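You operate a simulated robot arm through the tools that you are given. There is no shell and no other tool. Be economical: measure what you need, move in short steps, check, and stop when the job is done.

Carry out the task below with a simulated robot arm. There is one attempt and no reset: what you move stays moved.

## Task
Unload the three plates under the bar onto the belt at 40 kPa.
Fine: pump on, direction knob on UNLOAD, one press of CYCLE; then send the bar back over the shelf; no plate cracks; leave everything else as it is.

Only the result counts: the job must be done as asked and must still hold three seconds after the hand-in. Knocking over, shifting, dropping, spilling or breaking anything else fails it.

## Robot
A 6-joint arm with a two-finger gripper, on a carriage that runs on a rail from [-2.156, -0.002] to [0.184, 0] (x, y) and turns from -3.089 to 2.723 rad about z. Base frame: it is fixed where the carriage stands at the start and does not move with it; the origin is on the floor, on the carriage's upright axis, x ahead of it, y to its left, z up. Readings come in m, rad, newtons and seconds.
With the tool pointing down near the work surface it reaches from about 0.5 to 0.96 m from the robot's upright axis, wherever it stands. Its first joint turns from -2.897 to 2.897 rad. Places, roughly: black hose end [1.25, -0.5, 1]; blue clamp knob [-0.2, -1.2, 1.1]; blue hose end [0, -1.2, 1.2]; blue shelf button [0.6, -0.4, 1.3]; blue valve lever [0, -1.2, 1.2]; dinner plate [0, -1.25, 1]; direction knob [0.8, -0.4, 1.2]; gantry carriage [0.8, -1.3, 1.4]; green clamp knob [-0.3, -1.2, 1.1]; green cycle button [0.8, -0.4, 1.3]; green hose end [-0.1, -1.2, 1.2]; green valve lever [-0.1, -1.2, 1.2]; grey clamp knob [0, -1.2, 1.1]; grey hose end [0.1, -1.2, 1.2]; grey valve lever [0.1, -1.2, 1.2]; orange clamp knob [0.1, -1.2, 1.1]. Payload 2.54 kg.
The tool frame sits at the grasp point between the pads (the TCP): z along the fingers, y along the line on which they close. The tips reach 0.023 m beyond it. Largest opening 0.126 m; the body of the gripper starts 0.082 m behind the TCP.
Orientation is that of the tool frame in the base frame, as [roll, pitch, yaw] about the fixed x, y, z axes, in that order (R = Rz(yaw) Ry(pitch) Rx(roll)). With the fingers straight down and closing along the base's y, the tool's x points along the base's -x, its y along +y and its z along -z.

## Interface
- The arm moves only by the tool move_arm. Its argument "moves" is a list of rows, each a list of 7 numbers: the shift along the tool's x, y, z in m, then the turn, a rotation vector about the tool's x, y, z in rad, then the finger opening in m, from 0 to 0.126. In form: [[x, y, z, wx, wy, wz, hand], ...]. A call has 1 to 8 rows; each row shifts and turns the commanded pose from where the row before left it, along the tool's axes as they then stand. Rows are played at 5 a second. More than 0.05 m and 0.15 rad between two rows, or a gripper value outside its range, and nothing of the call is played. Where a pose cannot be reached the arm comes as near as it can. A force on the tool above 50 N (or 10 N above the force at the start of the call, whichever is more), or a blocked arm, ends the call early, and 0.2 s more pass. Each finger halts on what it meets, pressing with about 44 N; the grip force reading is that of the motor and also rises with nothing between the fingers. The clock runs only during rows and for 0.2 s after the last one: add rows that do not move to give the fingers time. The reply holds the time, the measured pose of the TCP, the force on the tool along the base axes, the opening and the grip force, in the units named above and with some noise, with the torque about the TCP (base axes, N m) and any sound that the robot's microphone picked up.
- Cameras (640 x 400 px; columns grow to the right, rows downward): "scene" is now at [0.0531, 0.1427, 1.637]; the picture's right is [-0.62, -0.79, 0.00], its down [-0.34, 0.27, -0.90] and it looks along [0.71, -0.56, -0.44] (base axes); focal length 263 px, centre (320, 200). "wrist" rides on the gripper at [0.082, 0.014, -0.122] in the tool frame; the picture's right is [-0.17, 0.99, 0.00], its down [-0.79, -0.13, -0.60] and it looks along [-0.59, -0.10, 0.80] (tool axes); focal length 243 px, centre (320, 200). There is no depth. A picture from a camera that has moved, and an enlarged one, comes with that camera's place and axes in the base frame and with its lens.
- capture(camera): a new picture of that camera. It takes no simulated time.
- raise_lower(by): slides the trunk up (or, below 0, down) by that many m; the arm and the scene camera ride with it, the base frame stays. It gives what a move gives, with no picture.
- roll_base(legs): drives the robot by 1 to 6 legs, each [ahead, left, turn to the left] in m, m and rad, along the robot's own axes; the way and the turn of a leg run together, so that a leg with both is an arc; at most 1.5 m and 3.142 rad a leg. The arm and the cameras ride along, it lands a little off, and it stops where it bumps. It keeps to its track: a leg is cut to what the track allows. It gives what a move gives.
- head_to(pan, tilt): turns the head with the scene camera to pan (to the left, within 2.094 rad either way) and tilt (down, from -0.506 to 1.204), counted from straight ahead of the robot. It gives what a move gives.
- enlarge(camera, box): a new picture of the part [left, top, right, bottom] of that camera's present view, enlarged. It takes no simulated time.
- job_done(): hands the job in; it is judged then, once.

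Go step by step. Nothing tells you exact positions but the pictures and the camera data: compare them with the known pose of the tool, close in by small moves and look again before you grip or let go. The budget is 120 turns and 98 pictures, counting those below and the enlarged ones. Unless the task says otherwise, let go and move clear before handing in, and close with one line.

The tools are called after ">>>" as a command line: name --pt "numbers of a row" for each row, then --argument value for the rest, lists and objects as JSON in quotes. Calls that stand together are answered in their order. move_arm: Moves the arm, as the interface text tells. Its arguments: {"type":"object","properties":{"moves":{"type":"array"}},"required":["moves"]} The other tools are called the same way: raise_lower (by) slides the trunk up or down; roll_base (legs) drives the base; head_to (pan, tilt) turns the head that bears the scene camera; capture (camera) takes a picture; enlarge (camera, box) takes an enlarged picture of a part of a camera's view; job_done () hands the job in.

At the start:

```text
time_s: 0.0
position: [0.4234, -0.0779, 1.4504]
tcp_rot: [-3.141, -0.001, -3.141]
contact_force: [0.2, 0.2, -0.4]
torque: [-0.02, 0.0, 0.0]
opening: 0.1261
finger_force: 0.1
trunk travel left (down, up): [-0.425, 0.065]
robot x, y, heading: [0.0004, 0.0042, 0.005]
head pan, tilt: [-0.665, 0.452]
```

scene: 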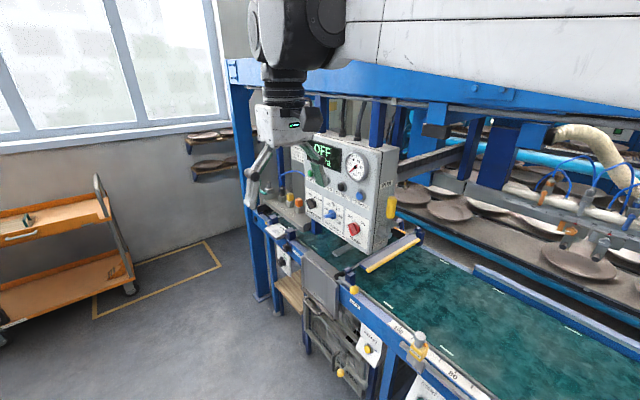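
wrist: 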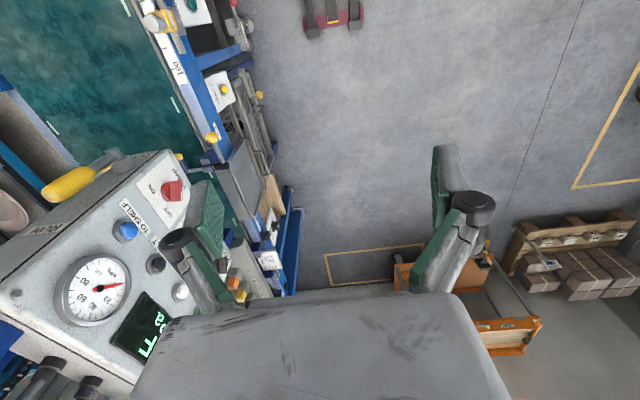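

I see a control panel with a gauge, a display reading OFF, buttons and knobs. I'll look closer at the panel and around the machine first.

>>> enlarge --camera "scene" --box '[240, 100, 440, 280]'

>>> enlarge --camera "wrist" --box '[0, 130, 320, 400]'

>>> head_to --pan -1.4 --tilt 0.45

>>> capture --camera "scene"

```text
2.22 times, centred on (340, 190) of scene
camera zoom: at [0.0531, 0.1427, 1.637], right [-0.62, -0.79, 0.0], down [-0.34, 0.27, -0.9], along [0.71, -0.56, -0.44], focal length 585 px, centre (276, 222)
```

zoom: 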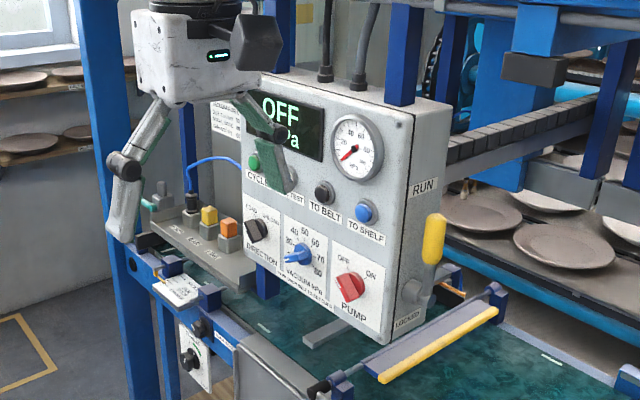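

```text
1.48 times, centred on (160, 265) of wrist
camera zoom: at [0.3415, -0.0653, 1.5731], right [0.17, 0.99, 0.0], down [0.79, -0.13, 0.6], along [0.59, -0.1, -0.8], focal length 359 px, centre (557, 104)
```

zoom: 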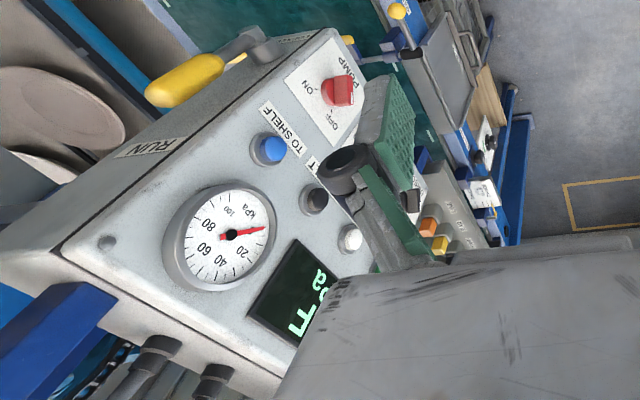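

```text
time_s: 1.1
position: [0.4234, -0.0784, 1.4511]
tcp_rot: [-3.141, 0.0, 3.141]
contact_force: [-1.1, 0.1, 0.0]
torque: [-0.01, -0.01, 0.01]
opening: 0.1261
finger_force: 0.2
trunk travel left (down, up): [-0.425, 0.065]
robot x, y, heading: [-0.0001, -0.0009, 0.001]
head pan, tilt: [-1.4, 0.45]
```

```text
93 pictures are left
camera scene: at [0.0375, 0.1269, 1.6374], right [-0.79, -0.61, 0.0], down [-0.27, 0.34, -0.9], along [0.55, -0.71, -0.43], focal length 263 px, centre (320, 200)
```

scene: 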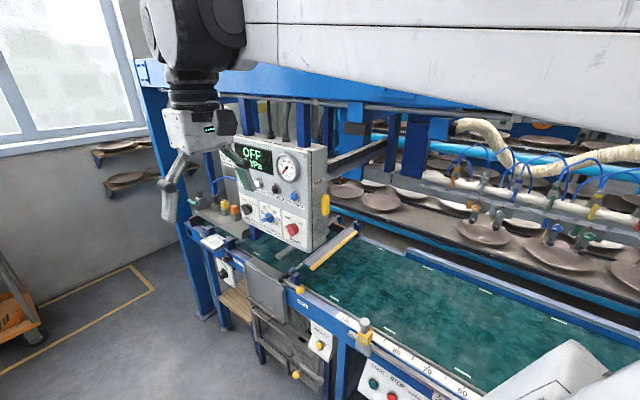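

The panel shows DIRECTION, VACUUM kPa and PUMP knobs, buttons and a RUN/LOCKED handle. I'll look along the bar next.

>>> head_to --pan -1.5 --tilt 0.35

>>> capture --camera "scene"

```text
time_s: 1.8
position: [0.4236, -0.0785, 1.4503]
tcp_rot: [-3.141, -0.002, 3.141]
contact_force: [-0.1, 0.8, -0.3]
torque: [-0.02, 0.01, 0.0]
opening: 0.1264
finger_force: 0.0
trunk travel left (down, up): [-0.425, 0.065]
robot x, y, heading: [0.0009, 0.0018, -0.001]
head pan, tilt: [-1.499, 0.351]
```

```text
92 pictures are left
camera scene: at [0.0343, 0.1232, 1.6454], right [-0.82, -0.57, 0.0], down [-0.2, 0.29, -0.94], along [0.54, -0.77, -0.35], focal length 263 px, centre (320, 200)
```

scene: 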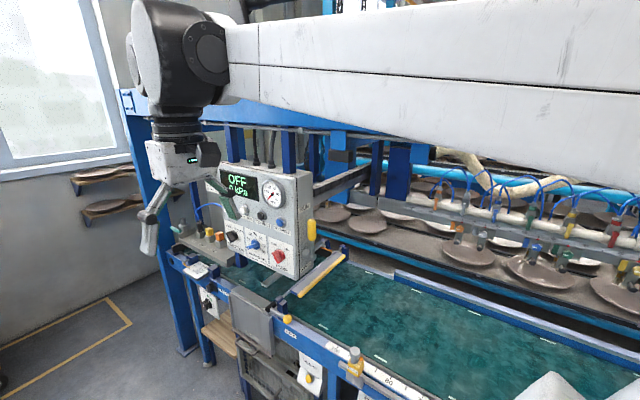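

>>> head_to --pan -2.0 --tilt 0.35

>>> capture --camera "scene"

```text
time_s: 2.7
position: [0.4238, -0.0796, 1.4505]
tcp_rot: [3.141, 0.0, 3.141]
contact_force: [-0.8, 0.6, -0.4]
torque: [0.0, 0.0, -0.02]
opening: 0.1261
finger_force: 0.1
trunk travel left (down, up): [-0.425, 0.065]
robot x, y, heading: [0.0017, 0.0019, -0.002]
head pan, tilt: [-2.0, 0.351]
```

```text
91 pictures are left
camera scene: at [0.032, 0.1216, 1.6472], right [-0.84, -0.55, 0.0], down [-0.18, 0.28, -0.94], along [0.52, -0.79, -0.34], focal length 263 px, centre (320, 200)
```

scene: 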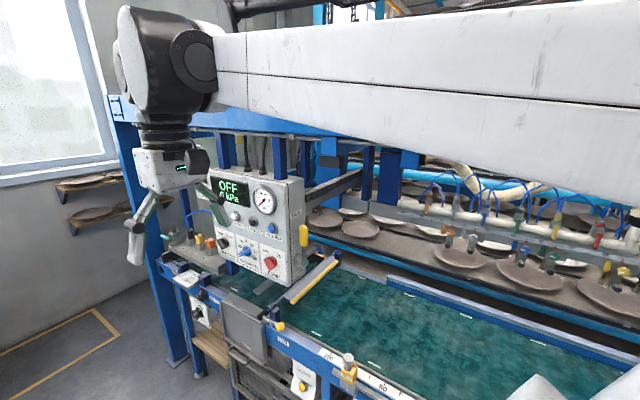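

The head seems hindered by the arm, so I'll drive back along the track and look at the bar from there.

>>> roll_base --legs '[[-0.7, 0, 0]]'

>>> capture --camera "scene"

```text
time_s: 6.6
position: [-0.2844, -0.0748, 1.4528]
tcp_rot: [3.142, -0.001, -3.127]
contact_force: [0.1, 0.1, -0.3]
torque: [0.03, -0.03, 0.01]
opening: 0.126
finger_force: 0.1
trunk travel left (down, up): [-0.425, 0.065]
robot x, y, heading: [-0.7077, 0.0044, 0.011]
head pan, tilt: [-2.0, 0.351]
```

```text
90 pictures are left
camera scene: at [-0.6789, 0.1204, 1.6482], right [-0.84, -0.54, 0.0], down [-0.18, 0.27, -0.95], along [0.51, -0.79, -0.33], focal length 263 px, centre (320, 200)
```

scene: 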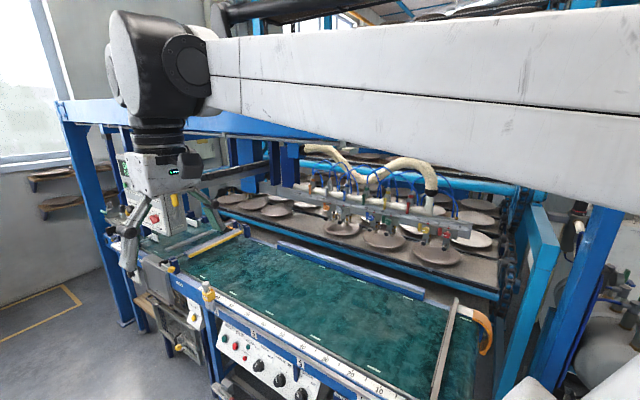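

>>> enlarge --camera "scene" --box '[270, 130, 510, 280]'

>>> enlarge --camera "scene" --box '[200, 290, 420, 400]'

>>> enlarge --camera "scene" --box '[100, 130, 300, 280]'

```text
2.67 times, centred on (390, 205) of scene
camera zoom: at [-0.6789, 0.1204, 1.6482], right [-0.84, -0.54, 0.0], down [-0.18, 0.27, -0.95], along [0.51, -0.79, -0.33], focal length 702 px, centre (133, 187)
```

zoom: 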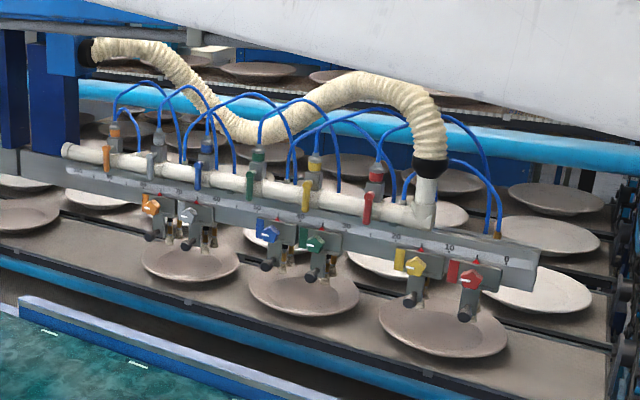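

```text
2.91 times, centred on (310, 345) of scene
camera zoom: at [-0.6789, 0.1204, 1.6482], right [-0.84, -0.54, 0.0], down [-0.18, 0.27, -0.95], along [0.51, -0.79, -0.33], focal length 766 px, centre (349, -222)
```

zoom: 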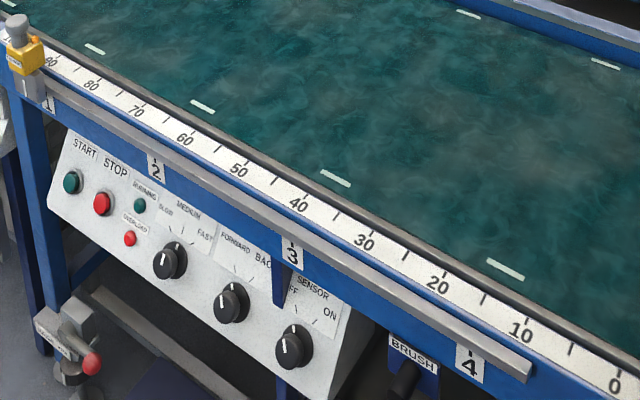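

```text
2.67 times, centred on (200, 205) of scene
camera zoom: at [-0.6789, 0.1204, 1.6482], right [-0.84, -0.54, 0.0], down [-0.18, 0.27, -0.95], along [0.51, -0.79, -0.33], focal length 702 px, centre (640, 187)
```

zoom: 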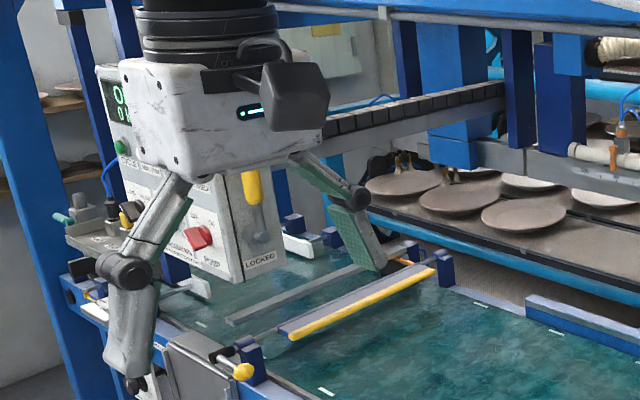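

The bar carries six cup pairs with valve levers and hoses over three plates. I'll zoom in on each part of it.

>>> enlarge --camera "scene" --box '[290, 155, 370, 245]'

>>> enlarge --camera "scene" --box '[355, 165, 475, 275]'

```text
4.44 times, centred on (330, 200) of scene
camera zoom: at [-0.6789, 0.1204, 1.6482], right [-0.84, -0.54, 0.0], down [-0.18, 0.27, -0.95], along [0.51, -0.79, -0.33], focal length 1170 px, centre (276, 200)
```

zoom: 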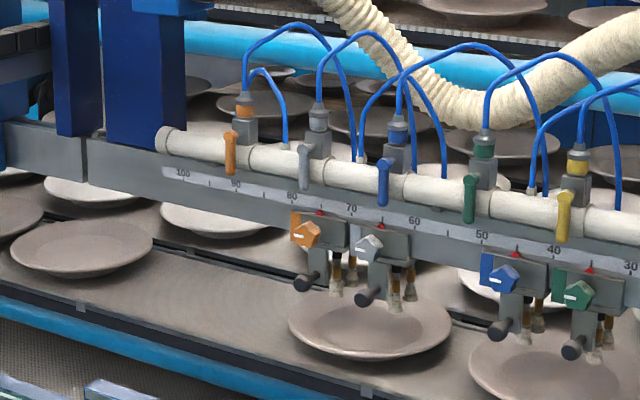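

```text
3.64 times, centred on (415, 220) of scene
camera zoom: at [-0.6789, 0.1204, 1.6482], right [-0.84, -0.54, 0.0], down [-0.18, 0.27, -0.95], along [0.51, -0.79, -0.33], focal length 957 px, centre (-26, 127)
```

zoom: 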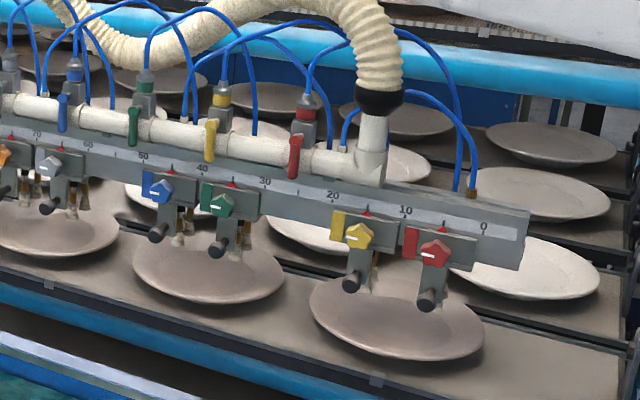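

All hoses and levers on the bar look alike and connected. Now back to the panel for close readings.

>>> roll_base --legs '[[0.85, 0, 0]]'

>>> head_to --pan -0.75 --tilt 0.45

>>> capture --camera "scene"

>>> capture --camera "wrist"

```text
time_s: 11.1
position: [0.5685, -0.0758, 1.4494]
tcp_rot: [3.141, 0.0, -3.135]
contact_force: [0.2, 0.3, -0.5]
torque: [0.02, 0.0, 0.02]
opening: 0.126
finger_force: 0.1
trunk travel left (down, up): [-0.425, 0.065]
robot x, y, heading: [0.1459, -0.0026, 0.005]
head pan, tilt: [-2.0, 0.351]
```

```text
time_s: 12.5
position: [0.5672, -0.0752, 1.4509]
tcp_rot: [-3.141, 0.001, -3.133]
contact_force: [0.4, -0.5, 0.7]
torque: [-0.01, -0.03, 0.01]
opening: 0.1261
finger_force: 0.0
trunk travel left (down, up): [-0.425, 0.065]
robot x, y, heading: [0.142, 0.0019, 0.004]
head pan, tilt: [-0.75, 0.45]
```

```text
84 pictures are left
camera scene: at [0.1901, 0.1372, 1.6372], right [-0.68, -0.74, 0.0], down [-0.32, 0.29, -0.9], along [0.66, -0.61, -0.43], focal length 263 px, centre (320, 200)
```

scene: 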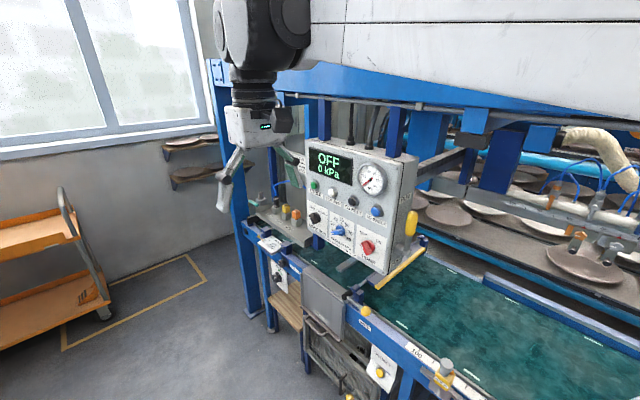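

```text
83 pictures are left
camera wrist: at [0.4847, -0.063, 1.5731], right [0.16, 0.99, 0.0], down [0.79, -0.13, 0.6], along [0.59, -0.1, -0.8], focal length 243 px, centre (320, 200)
```

wrist: 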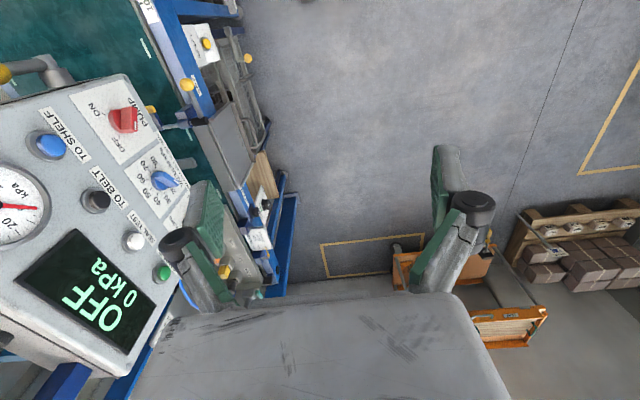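

>>> enlarge --camera "scene" --box '[295, 135, 425, 280]'

>>> enlarge --camera "scene" --box '[240, 180, 320, 320]'

>>> enlarge --camera "wrist" --box '[0, 70, 200, 300]'

```text
2.76 times, centred on (360, 208) of scene
camera zoom: at [0.1901, 0.1372, 1.6372], right [-0.68, -0.74, 0.0], down [-0.32, 0.29, -0.9], along [0.66, -0.61, -0.43], focal length 726 px, centre (210, 179)
```

zoom: 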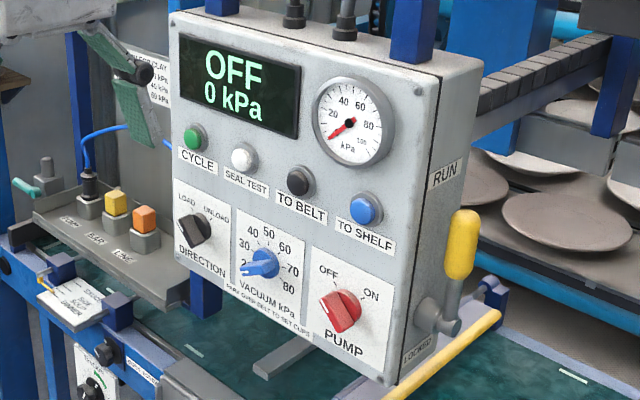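

```text
2.86 times, centred on (280, 250) of scene
camera zoom: at [0.1901, 0.1372, 1.6372], right [-0.68, -0.74, 0.0], down [-0.32, 0.29, -0.9], along [0.66, -0.61, -0.43], focal length 752 px, centre (434, 57)
```

zoom: 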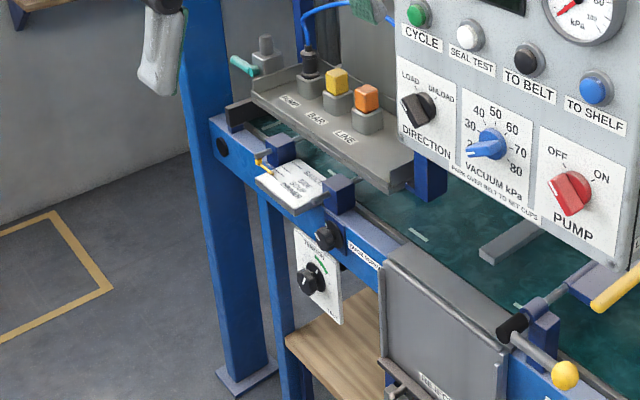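

```text
1.74 times, centred on (100, 185) of wrist
camera zoom: at [0.4847, -0.063, 1.5731], right [0.16, 0.99, 0.0], down [0.79, -0.13, 0.6], along [0.59, -0.1, -0.8], focal length 422 px, centre (703, 226)
```

zoom: 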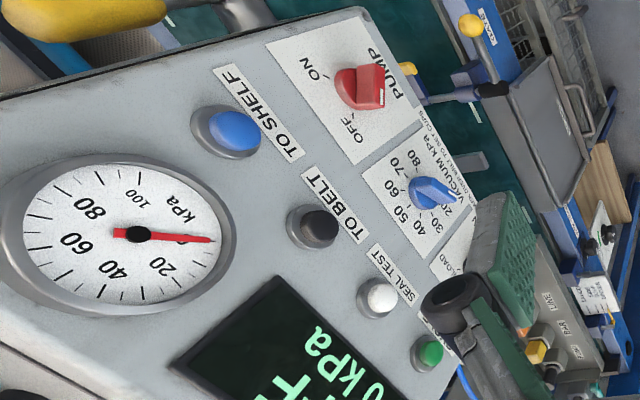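

I'll read the small labels: the connector box, the card and the note behind the panel.

>>> enlarge --camera "scene" --box '[250, 180, 310, 260]'

>>> enlarge --camera "scene" --box '[310, 205, 400, 265]'

>>> enlarge --camera "scene" --box '[280, 135, 320, 175]'

```text
5.00 times, centred on (280, 220) of scene
camera zoom: at [0.1901, 0.1372, 1.6372], right [-0.68, -0.74, 0.0], down [-0.32, 0.29, -0.9], along [0.66, -0.61, -0.43], focal length 1316 px, centre (520, 100)
```

zoom: 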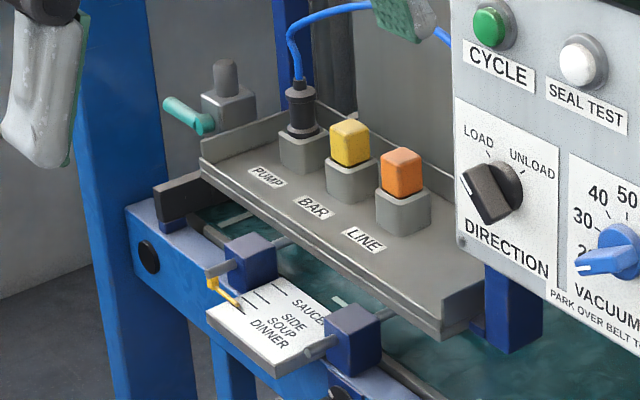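

```text
6.67 times, centred on (355, 235) of scene
camera zoom: at [0.1901, 0.1372, 1.6372], right [-0.68, -0.74, 0.0], down [-0.32, 0.29, -0.9], along [0.66, -0.61, -0.43], focal length 1755 px, centre (87, -33)
```

zoom: 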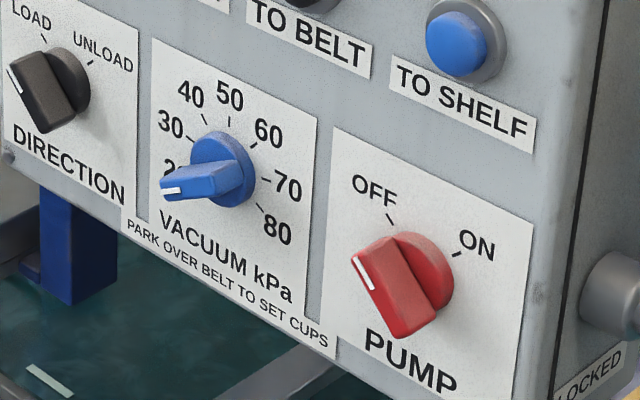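

```text
10.00 times, centred on (300, 155) of scene
camera zoom: at [0.1901, 0.1372, 1.6372], right [-0.68, -0.74, 0.0], down [-0.32, 0.29, -0.9], along [0.66, -0.61, -0.43], focal length 2632 px, centre (520, 650)
```

zoom: 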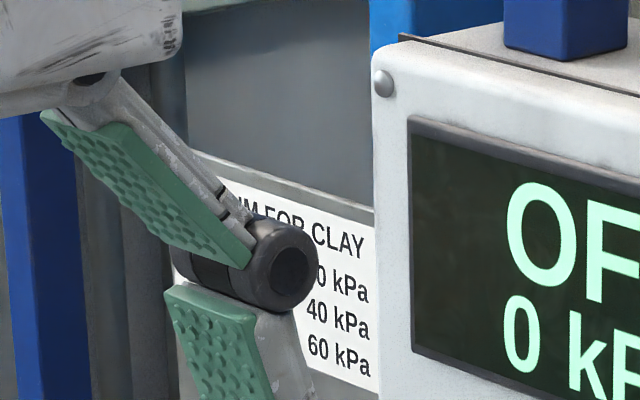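

The panel face seems to look along +y, with the button row at about y -0.38, z 1.32 and knobs at z about 1.19. I'll point the tool horizontally towards it, camera on top, starting with the turn about the vertical.

>>> move_arm --pt "0 0.02 0 0 0 -0.143 0.08" --pt "0 0 0 0 0 -0.143 0.08" --pt "0 0 0 0 0 -0.143 0.08" --pt "0 0 0 0 0 -0.143 0.08" --pt "0 0 0 0 0 -0.143 0.08" --pt "0 0 0 0 0 -0.143 0.08" --pt "0 0 0 0 0 -0.143 0.08" --pt "0 0 0 0 0 -0.143 0.08"

>>> move_arm --pt "0 0 0 0 0 -0.143 0.08" --pt "0 0 0 0 0 -0.143 0.08" --pt "0 0 0 0 0 -0.14 0.08" --pt "0 0 0 0 0.143 0 0.08" --pt "0 0 0 0 0.143 0 0.08" --pt "0 0 0 0 0.143 0 0.08" --pt "0 0 0 0 0.143 0 0.08" --pt "0 0 0 0 0 0 0.08"

```text
time_s: 14.3
position: [0.566, -0.0559, 1.4509]
tcp_rot: [3.141, 0.0, -1.988]
contact_force: [0.6, 0.6, 0.4]
torque: [-0.01, 0.01, -0.02]
opening: 0.0801
finger_force: 0.1
trunk travel left (down, up): [-0.425, 0.065]
robot x, y, heading: [0.144, -0.0007, 0.01]
head pan, tilt: [-0.75, 0.45]
```

```text
time_s: 16.1
position: [0.5662, -0.056, 1.4515]
tcp_rot: [-3.14, -0.573, -1.566]
contact_force: [0.8, 0.1, 0.0]
torque: [-0.02, 0.04, 0.02]
opening: 0.0798
finger_force: 0.0
trunk travel left (down, up): [-0.425, 0.065]
robot x, y, heading: [0.1411, -0.0016, 0.007]
head pan, tilt: [-0.75, 0.45]
```

That works as planned; I finish tilting the tool to horizontal.

>>> move_arm --pt "0 0 0 0 0.143 0 0.08" --pt "0 0 0 0 0.143 0 0.08" --pt "0 0 0 0 0.143 0 0.08" --pt "0 0 0 0 0.143 0 0.08" --pt "0 0 0 0 0.143 0 0.08" --pt "0 0 0 0 0.143 0 0.08" --pt "0 0 0 0 0.14 0 0.08" --pt "0 0 0 0 0 0 0.08"

>>> capture --camera "wrist"

>>> capture --camera "scene"

```text
time_s: 17.9
position: [0.5665, -0.0565, 1.4527]
tcp_rot: [2.812, -1.57, -1.236]
contact_force: [0.8, -0.1, -0.2]
torque: [0.02, -0.04, -0.02]
opening: 0.08
finger_force: 0.0
trunk travel left (down, up): [-0.425, 0.065]
robot x, y, heading: [0.1409, 0.0013, 0.005]
head pan, tilt: [-0.75, 0.45]
```

```text
76 pictures are left
camera wrist: at [0.5527, 0.0647, 1.5339], right [-0.99, -0.01, -0.17], down [0.13, 0.6, -0.79], along [0.1, -0.8, -0.59], focal length 243 px, centre (320, 200)
```

wrist: 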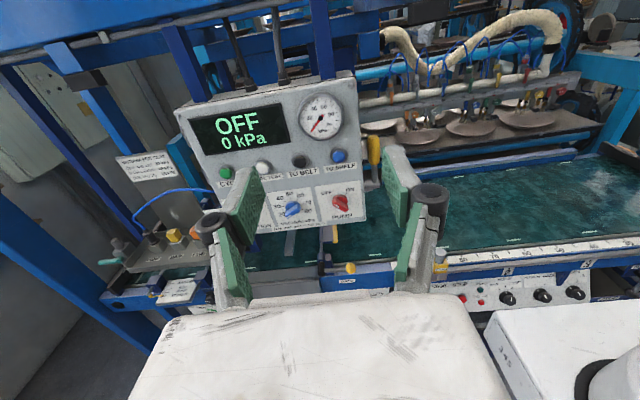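

```text
75 pictures are left
camera scene: at [0.1904, 0.1373, 1.6372], right [-0.68, -0.74, 0.0], down [-0.32, 0.29, -0.9], along [0.66, -0.61, -0.44], focal length 263 px, centre (320, 200)
```

scene: 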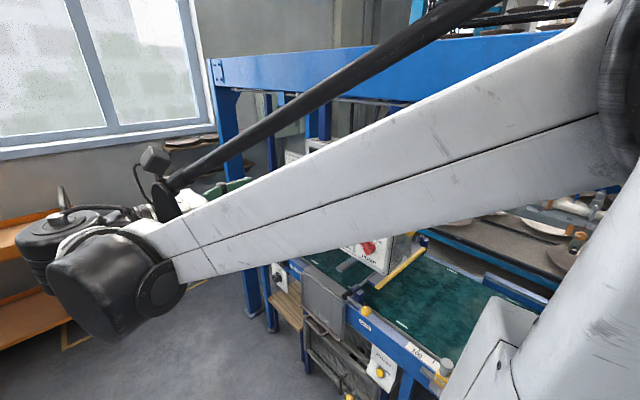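

The panel is a vertical face at about y = -0.38, with buttons in a row at z 1.31 (cycle x≈0.79 … to shelf x≈0.55) and knobs at z 1.19 (x≈0.80, 0.68, 0.56). I'll read the note and the knob angles from here.

>>> enlarge --camera "wrist" --box '[105, 140, 205, 310]'

>>> enlarge --camera "wrist" --box '[255, 170, 375, 240]'

>>> enlarge --camera "wrist" --box '[350, 50, 560, 170]'

```text
2.35 times, centred on (155, 225) of wrist
camera zoom: at [0.5527, 0.0647, 1.5339], right [-0.99, -0.01, -0.17], down [0.13, 0.6, -0.79], along [0.1, -0.8, -0.59], focal length 571 px, centre (708, 141)
```

zoom: 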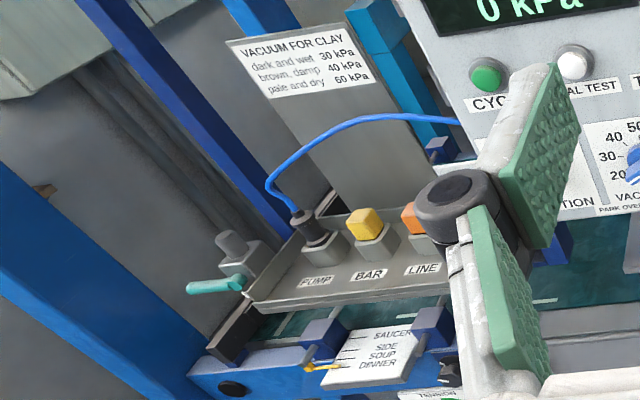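

```text
5.33 times, centred on (315, 205) of wrist
camera zoom: at [0.5527, 0.0647, 1.5339], right [-0.99, -0.01, -0.17], down [0.13, 0.6, -0.79], along [0.1, -0.8, -0.59], focal length 1294 px, centre (347, 173)
```

zoom: 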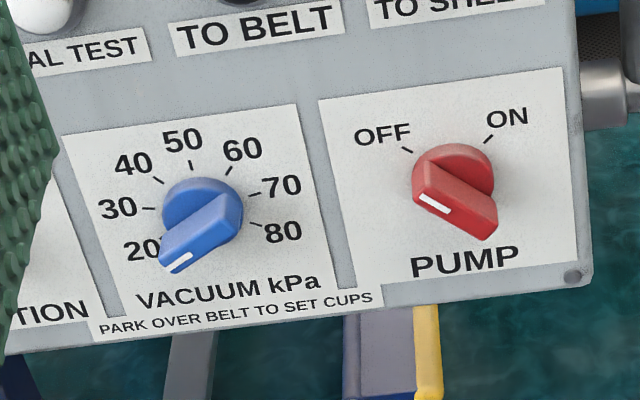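

```text
3.05 times, centred on (455, 110) of wrist
camera zoom: at [0.5527, 0.0647, 1.5339], right [-0.99, -0.01, -0.17], down [0.13, 0.6, -0.79], along [0.1, -0.8, -0.59], focal length 739 px, centre (-91, 474)
```

zoom: 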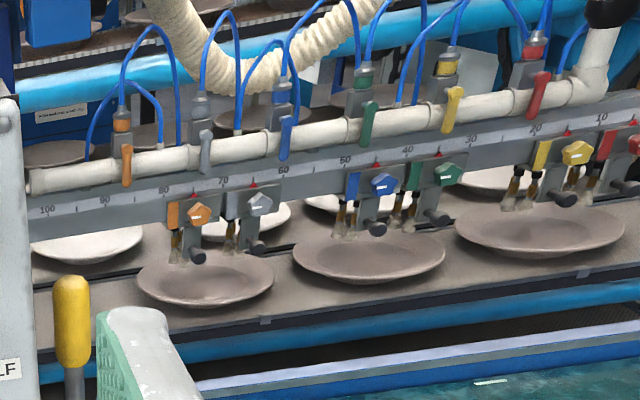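

Plates are brown and damp, which agrees with 40 kPa. The vacuum knob stands at 20 (40° steps), the pump at OFF (±45°). I'll bring the tool in front of the direction knob to see its angle.

>>> move_arm --pt "-0.0325 -0.0292 0.0238 0 0 0 0.08" --pt "-0.0325 -0.0292 0.0238 0 0 0 0.08" --pt "-0.0325 -0.0292 0.0238 0 0 0 0.08" --pt "-0.0325 -0.0292 0.0238 0 0 0 0.08" --pt "-0.0325 -0.0292 0.0238 0 0 0 0.08" --pt "-0.0325 -0.0292 0.0238 0 0 0 0.08" --pt "-0.0325 -0.0292 0.0238 0 0 0 0.08" --pt "-0.0325 -0.0292 0.0238 0 0 0 0.08"

>>> capture --camera "wrist"

```text
time_s: 19.7
position: [0.8008, -0.2481, 1.1881]
tcp_rot: [3.036, -1.569, -1.461]
contact_force: [0.5, 0.1, -0.1]
torque: [-0.02, 0.01, -0.03]
opening: 0.0801
finger_force: 0.1
trunk travel left (down, up): [-0.425, 0.065]
robot x, y, heading: [0.143, -0.0015, 0.004]
head pan, tilt: [-0.75, 0.45]
```

```text
71 pictures are left
camera wrist: at [0.787, -0.1272, 1.27], right [-0.99, -0.01, -0.17], down [0.13, 0.6, -0.79], along [0.1, -0.8, -0.59], focal length 243 px, centre (320, 200)
```

wrist: 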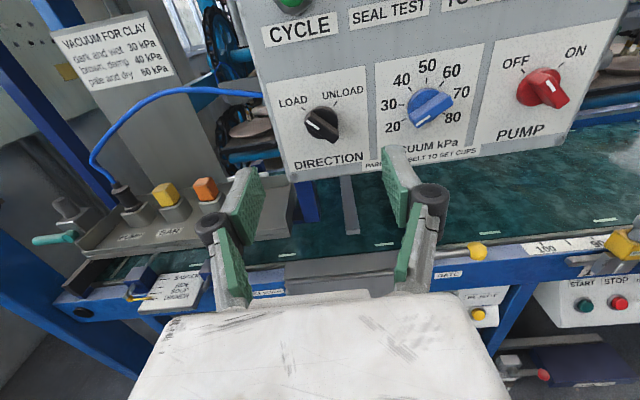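

Triangulated again: the knobs sit at about z 1.17, y −0.41, at x 0.80, 0.68 and 0.56. I'll zoom in on the direction knob for its angles.

>>> enlarge --camera "wrist" --box '[260, 70, 380, 175]'

```text
3.81 times, centred on (320, 122) of wrist
camera zoom: at [0.787, -0.1272, 1.27], right [-0.99, -0.01, -0.17], down [0.13, 0.6, -0.79], along [0.1, -0.8, -0.59], focal length 924 px, centre (320, 495)
```

zoom: 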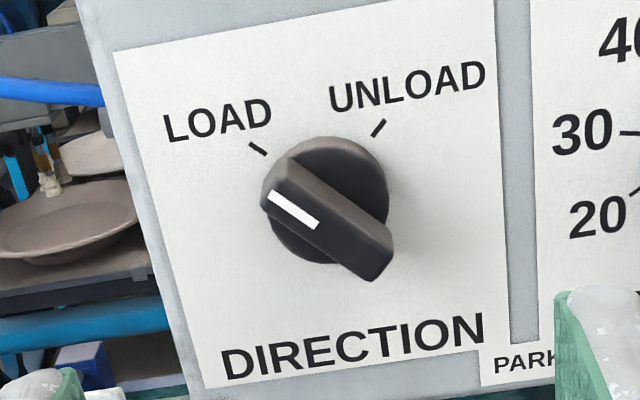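

The direction ridge stands at about −45° (LOAD), with UNLOAD at about +45°. I'll align the fingers across the ridge and advance most of the way.

>>> move_arm --pt "-0.018 0 0 0 0 -0.131 0.06" --pt "0 0 0 0 0 -0.131 0.06" --pt "0 0 0 0 0 -0.131 0.06" --pt "0 0 0 0 0 -0.131 0.06" --pt "0 0 0 0 0 -0.131 0.06" --pt "0 0 0 0 0 -0.131 0.06" --pt "0 0 0.04 0 0 0 0.06" --pt "0 0 0.04 0 0 0 0.06"

>>> capture --camera "wrist"

```text
time_s: 21.5
position: [0.8018, -0.3258, 1.1715]
tcp_rot: [1.574, -0.783, 0.003]
contact_force: [0.1, 0.1, 0.1]
torque: [0.06, 0.02, -0.01]
opening: 0.0599
finger_force: 0.1
trunk travel left (down, up): [-0.425, 0.065]
robot x, y, heading: [0.1429, -0.0023, 0.008]
head pan, tilt: [-0.75, 0.45]
```

```text
69 pictures are left
camera wrist: at [0.8496, -0.2034, 1.24], right [-0.81, -0.01, 0.58], down [-0.47, 0.6, -0.65], along [-0.34, -0.8, -0.49], focal length 243 px, centre (320, 200)
```

wrist: 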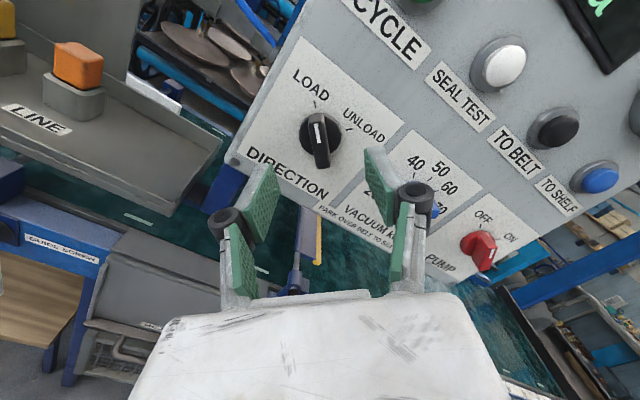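

The ridge is upright between the fingers. I advance further.

>>> move_arm --pt "0 0 0.03 0 0 0 0.06" --pt "0 0 0.022 0 0 0 0.06" --pt "0 0 0 0 0 0 0.06"

>>> enlarge --camera "wrist" --box '[200, 80, 450, 300]'

```text
time_s: 22.3
position: [0.8025, -0.3753, 1.17]
tcp_rot: [1.574, -0.784, 0.004]
contact_force: [1.4, -0.5, 0.0]
torque: [-0.02, 0.02, -0.02]
opening: 0.06
finger_force: 0.1
trunk travel left (down, up): [-0.425, 0.065]
robot x, y, heading: [0.1397, 0.0018, 0.003]
head pan, tilt: [-0.75, 0.45]
```

```text
1.82 times, centred on (325, 190) of wrist
camera zoom: at [0.8507, -0.2539, 1.239], right [-0.81, -0.01, 0.58], down [-0.47, 0.6, -0.65], along [-0.34, -0.8, -0.49], focal length 441 px, centre (311, 218)
```

zoom: 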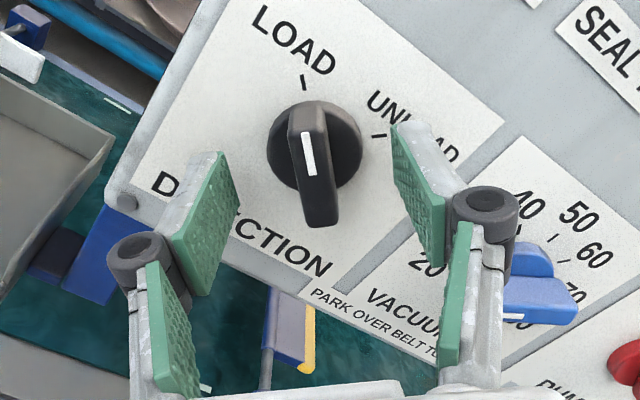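

Aligned. I go in another 12 mm and close gently on the ridge.

>>> move_arm --pt "0 0 0.012 0 0 0 0.06" --pt "0 0 0 0 0 0 0.04" --pt "0 0 0 0 0 0 0.02" --pt "0 0 0 0 0 0 0.01" --pt "0 0 0 0 0 0 0.01"

>>> enlarge --camera "wrist" --box '[200, 80, 450, 300]'

```text
time_s: 23.5
position: [0.8013, -0.3871, 1.1717]
tcp_rot: [1.573, -0.786, 0.004]
contact_force: [-3.1, -1.3, 9.9]
torque: [-0.25, -0.06, -0.14]
opening: 0.0369
finger_force: 44.9
trunk travel left (down, up): [-0.425, 0.065]
robot x, y, heading: [0.1434, 0.003, 0.009]
head pan, tilt: [-0.75, 0.45]
```

```text
1.82 times, centred on (325, 190) of wrist
camera zoom: at [0.8494, -0.2654, 1.2395], right [-0.81, 0.0, 0.58], down [-0.47, 0.6, -0.65], along [-0.34, -0.8, -0.49], focal length 441 px, centre (311, 218)
```

zoom: 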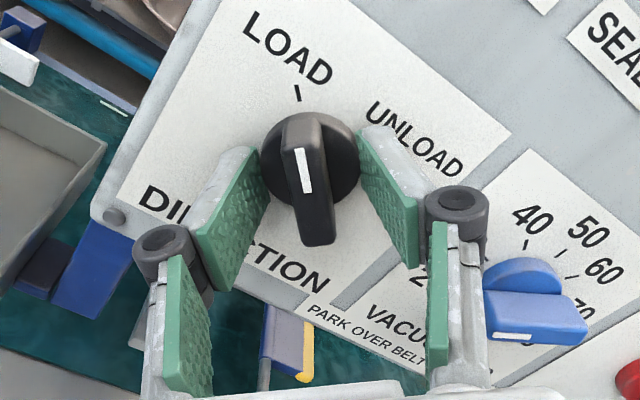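

The fingertips caught the round disc; I'll open, back off a centimetre and grip the ridge itself.

>>> move_arm --pt "0 0 0 0 0 0 0.055" --pt "0 0 -0.011 0 0 0 0.055" --pt "0 0 0 0 0 0 0.04" --pt "0 0 0 0 0 0 0.025" --pt "0 0 0 0 0 0 0.01" --pt "0 0 0 0 0 0 0.01"

>>> enlarge --camera "wrist" --box '[200, 80, 450, 300]'

```text
time_s: 24.9
position: [0.8012, -0.3758, 1.1717]
tcp_rot: [1.571, -0.786, 0.004]
contact_force: [-1.4, -1.1, 5.6]
torque: [-0.17, 0.0, 0.03]
opening: 0.0141
finger_force: 40.3
trunk travel left (down, up): [-0.425, 0.065]
robot x, y, heading: [0.1446, 0.0037, 0.005]
head pan, tilt: [-0.75, 0.45]
```

```text
1.82 times, centred on (325, 190) of wrist
camera zoom: at [0.8498, -0.2547, 1.24], right [-0.81, 0.0, 0.58], down [-0.47, 0.6, -0.65], along [-0.34, -0.8, -0.49], focal length 441 px, centre (311, 218)
```

zoom: 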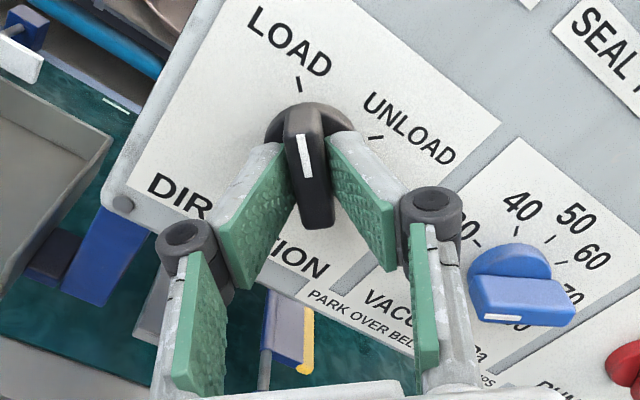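

Ridge gripped at 14 mm. I turn clockwise towards UNLOAD.

>>> move_arm --pt "0 0 0 0 0 0.131 0.01" --pt "0 0 0 0 0 0.131 0.01" --pt "0 0 0 0 0 0.131 0.01" --pt "0 0 0 0 0 0.131 0.01" --pt "0 0 0 0 0 0.131 0.01" --pt "0 0 0 0 0 0.131 0.01" --pt "0 0 0 0 0 0.131 0.01" --pt "0 0 0 0 0 0.131 0.01"

>>> capture --camera "wrist"

```text
time_s: 26.7
position: [0.8022, -0.3754, 1.1711]
tcp_rot: [-1.579, -1.305, -3.128]
contact_force: [-13.3, 20.0, -27.4]
torque: [0.01, -0.03, -0.43]
opening: 0.0138
finger_force: 40.2
trunk travel left (down, up): [-0.425, 0.065]
robot x, y, heading: [0.1434, 0.0002, 0.009]
head pan, tilt: [-0.75, 0.45]
```

```text
65 pictures are left
camera wrist: at [0.7671, -0.2554, 1.2481], right [-0.91, 0.0, -0.42], down [0.33, 0.6, -0.73], along [0.25, -0.8, -0.54], focal length 243 px, centre (320, 200)
```

wrist: 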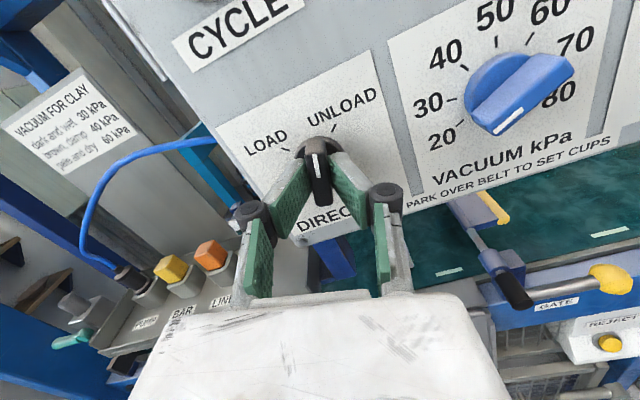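

The knob follows but side force is building, so I ease the tool a little downward and keep turning.

>>> move_arm --pt "-0.002 0.0015 -0.001 0 0 0.05 0.01" --pt "0 0 0 0 0 0.131 0.01" --pt "-0.001 0 0 0 0 0.131 0.01" --pt "0 0 0 0 0 0.131 0.01" --pt "0 0 0 0 0 0.08 0.01" --pt "0 0 0 0 0 0 0.01"

>>> enlarge --camera "wrist" --box '[200, 80, 450, 300]'

```text
time_s: 28.1
position: [0.8015, -0.3767, 1.1702]
tcp_rot: [-1.564, -0.783, -3.14]
contact_force: [0.2, 0.9, 14.6]
torque: [0.08, 0.02, 0.28]
opening: 0.014
finger_force: 40.0
trunk travel left (down, up): [-0.425, 0.065]
robot x, y, heading: [0.1402, 0.0039, 0.005]
head pan, tilt: [-0.75, 0.45]
stopped in row 6: the force on the tool passed its limit at 52 N (the readings are from after the stop); the commanded pose is now the measured one
```

```text
1.82 times, centred on (325, 190) of wrist
camera zoom: at [0.7337, -0.2553, 1.2196], right [-0.58, -0.01, -0.82], down [0.65, 0.6, -0.47], along [0.49, -0.8, -0.34], focal length 441 px, centre (311, 218)
```

zoom: 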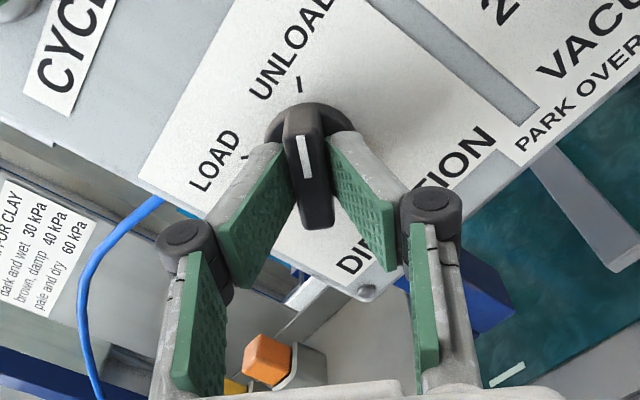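

UNLOAD is set. I release, back out, and move over to the vacuum knob with the fingers turned to +60° across its ridge.

>>> move_arm --pt "0 0 0 0 0 0 0.04" --pt "0 0 0 0 0 0 0.06" --pt "0 0 -0.045 0 0 0 0.06" --pt "0 0 0 0 0 0.131 0.06" --pt "0 0 0 0 0 0.131 0.06" --pt "0.035 0.0203 0 0 0 0 0.06" --pt "0.035 0.0203 0 0 0 0 0.06" --pt "0.035 0.0203 0 0 0 0 0.06"

>>> capture --camera "wrist"

```text
time_s: 29.9
position: [0.6767, -0.3345, 1.1707]
tcp_rot: [-1.566, -0.521, -3.138]
contact_force: [1.7, 0.7, 0.1]
torque: [-0.04, -0.01, -0.02]
opening: 0.06
finger_force: 0.1
trunk travel left (down, up): [-0.425, 0.065]
robot x, y, heading: [0.1416, -0.0013, 0.008]
head pan, tilt: [-0.75, 0.45]
```

```text
63 pictures are left
camera wrist: at [0.5997, -0.2138, 1.1999], right [-0.35, -0.01, -0.94], down [0.75, 0.6, -0.28], along [0.57, -0.8, -0.21], focal length 243 px, centre (320, 200)
```

wrist: 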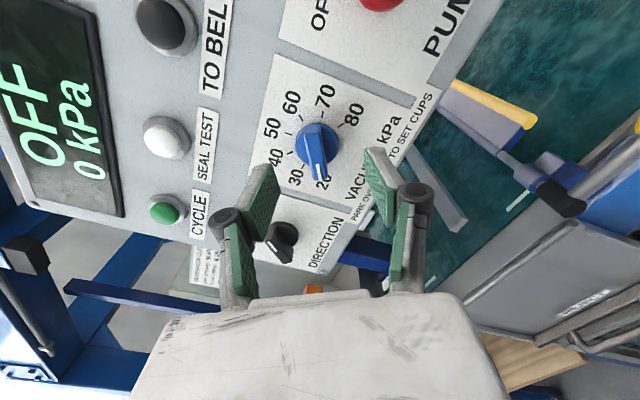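

The blue ridge lines up between the fingers. I advance to the same depth as before and check.

>>> move_arm --pt "0 0 0.02 0 0 0 0.06" --pt "0 0 0.02 0 0 0 0.06" --pt "0 0 0 0 0 0 0.06"

>>> enlarge --camera "wrist" --box '[200, 80, 450, 300]'

```text
time_s: 30.7
position: [0.6817, -0.3743, 1.1682]
tcp_rot: [-1.568, -0.522, -3.137]
contact_force: [0.3, 0.5, -0.7]
torque: [0.0, 0.01, -0.03]
opening: 0.0598
finger_force: 0.1
trunk travel left (down, up): [-0.425, 0.065]
robot x, y, heading: [0.1463, 0.0024, 0.01]
head pan, tilt: [-0.75, 0.45]
```

```text
1.82 times, centred on (325, 190) of wrist
camera zoom: at [0.6025, -0.2537, 1.1983], right [-0.35, 0.0, -0.94], down [0.75, 0.6, -0.28], along [0.57, -0.8, -0.21], focal length 441 px, centre (311, 218)
```

zoom: 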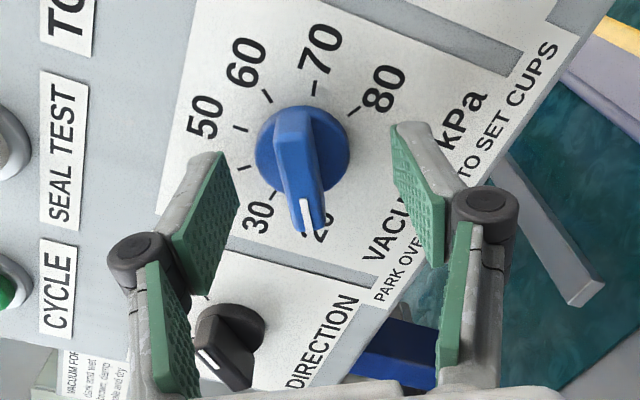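

I correct a few millimetres sideways and close on the ridge.

>>> move_arm --pt "-0.003 -0.004 0 0 0 0 0.05" --pt "0 0 0 0 0 0 0.035" --pt "0 0 0 0 0 0 0.02" --pt "0 0 0 0 0 0 0.01" --pt "0 0 0 0 0 0 0.01"

>>> enlarge --camera "wrist" --box '[200, 80, 450, 300]'

```text
time_s: 31.9
position: [0.6857, -0.3736, 1.1713]
tcp_rot: [-1.568, -0.522, -3.135]
contact_force: [2.2, -1.4, 4.2]
torque: [-0.05, -0.01, 0.1]
opening: 0.014
finger_force: 40.2
trunk travel left (down, up): [-0.425, 0.065]
robot x, y, heading: [0.1427, 0.0002, 0.007]
head pan, tilt: [-0.75, 0.45]
```

```text
1.82 times, centred on (325, 190) of wrist
camera zoom: at [0.6065, -0.2533, 1.2004], right [-0.35, -0.01, -0.94], down [0.75, 0.6, -0.28], along [0.57, -0.8, -0.21], focal length 441 px, centre (311, 218)
```

zoom: 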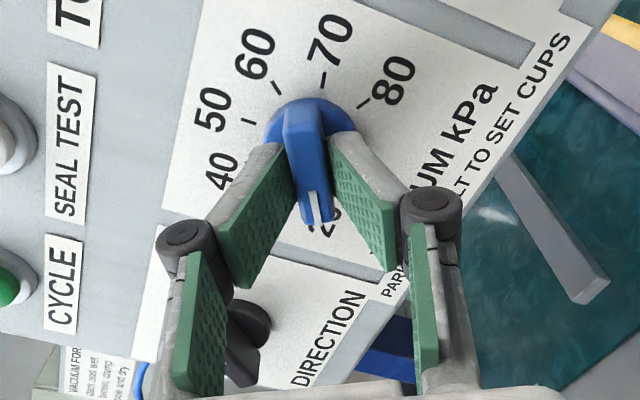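

Good grip. I turn clockwise by about 80° in two stages.

>>> move_arm --pt "0 0 0 0 0 0.127 0.01" --pt "0 0 0 0 0 0.127 0.01" --pt "0 0 0 0 0 0.127 0.01" --pt "0 0 0 0 0 0.127 0.01" --pt "0 0 0 0 0 0.127 0.01"

>>> enlarge --camera "wrist" --box '[200, 80, 450, 300]'

```text
time_s: 33.1
position: [0.6846, -0.3743, 1.1735]
tcp_rot: [-1.568, 0.115, -3.138]
contact_force: [-6.2, -3.8, 0.7]
torque: [-0.03, -0.04, -0.48]
opening: 0.014
finger_force: 40.5
trunk travel left (down, up): [-0.425, 0.065]
robot x, y, heading: [0.1445, -0.0012, 0.002]
head pan, tilt: [-0.75, 0.45]
```

```text
1.82 times, centred on (325, 190) of wrist
camera zoom: at [0.6049, -0.2534, 1.1491], right [0.28, 0.0, -0.96], down [0.77, 0.6, 0.22], along [0.58, -0.8, 0.17], focal length 441 px, centre (311, 218)
```

zoom: 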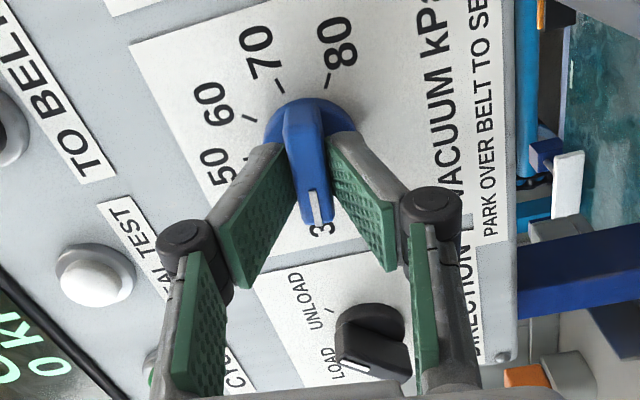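

Turning well (now near 30). I continue to 40 and will re-check the direction knob afterwards.

>>> move_arm --pt "0 0 0 0 0 0.127 0.01" --pt "0 0 0 0 0 0.127 0.01" --pt "0 0 0 0 0 0.127 0.01" --pt "0 0 0 0 0 0.127 0.01" --pt "0 0 0 0 0 0.127 0.01" --pt "0 0 0 0 0 0.127 0.01"

>>> enlarge --camera "wrist" --box '[200, 80, 450, 300]'

```text
time_s: 34.5
position: [0.6843, -0.3733, 1.172]
tcp_rot: [-1.567, 0.878, -3.131]
contact_force: [-10.8, -8.3, 1.3]
torque: [-0.72, 0.0, 0.25]
opening: 0.0141
finger_force: 40.6
trunk travel left (down, up): [-0.425, 0.065]
robot x, y, heading: [0.1413, -0.002, 0.004]
head pan, tilt: [-0.75, 0.45]
```

```text
1.82 times, centred on (325, 190) of wrist
camera zoom: at [0.6425, -0.2534, 1.1009], right [0.86, 0.0, -0.5], down [0.4, 0.6, 0.69], along [0.3, -0.8, 0.52], focal length 441 px, centre (311, 218)
```

zoom: 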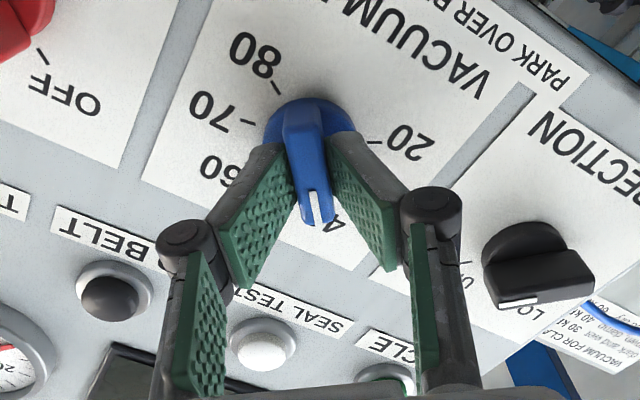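

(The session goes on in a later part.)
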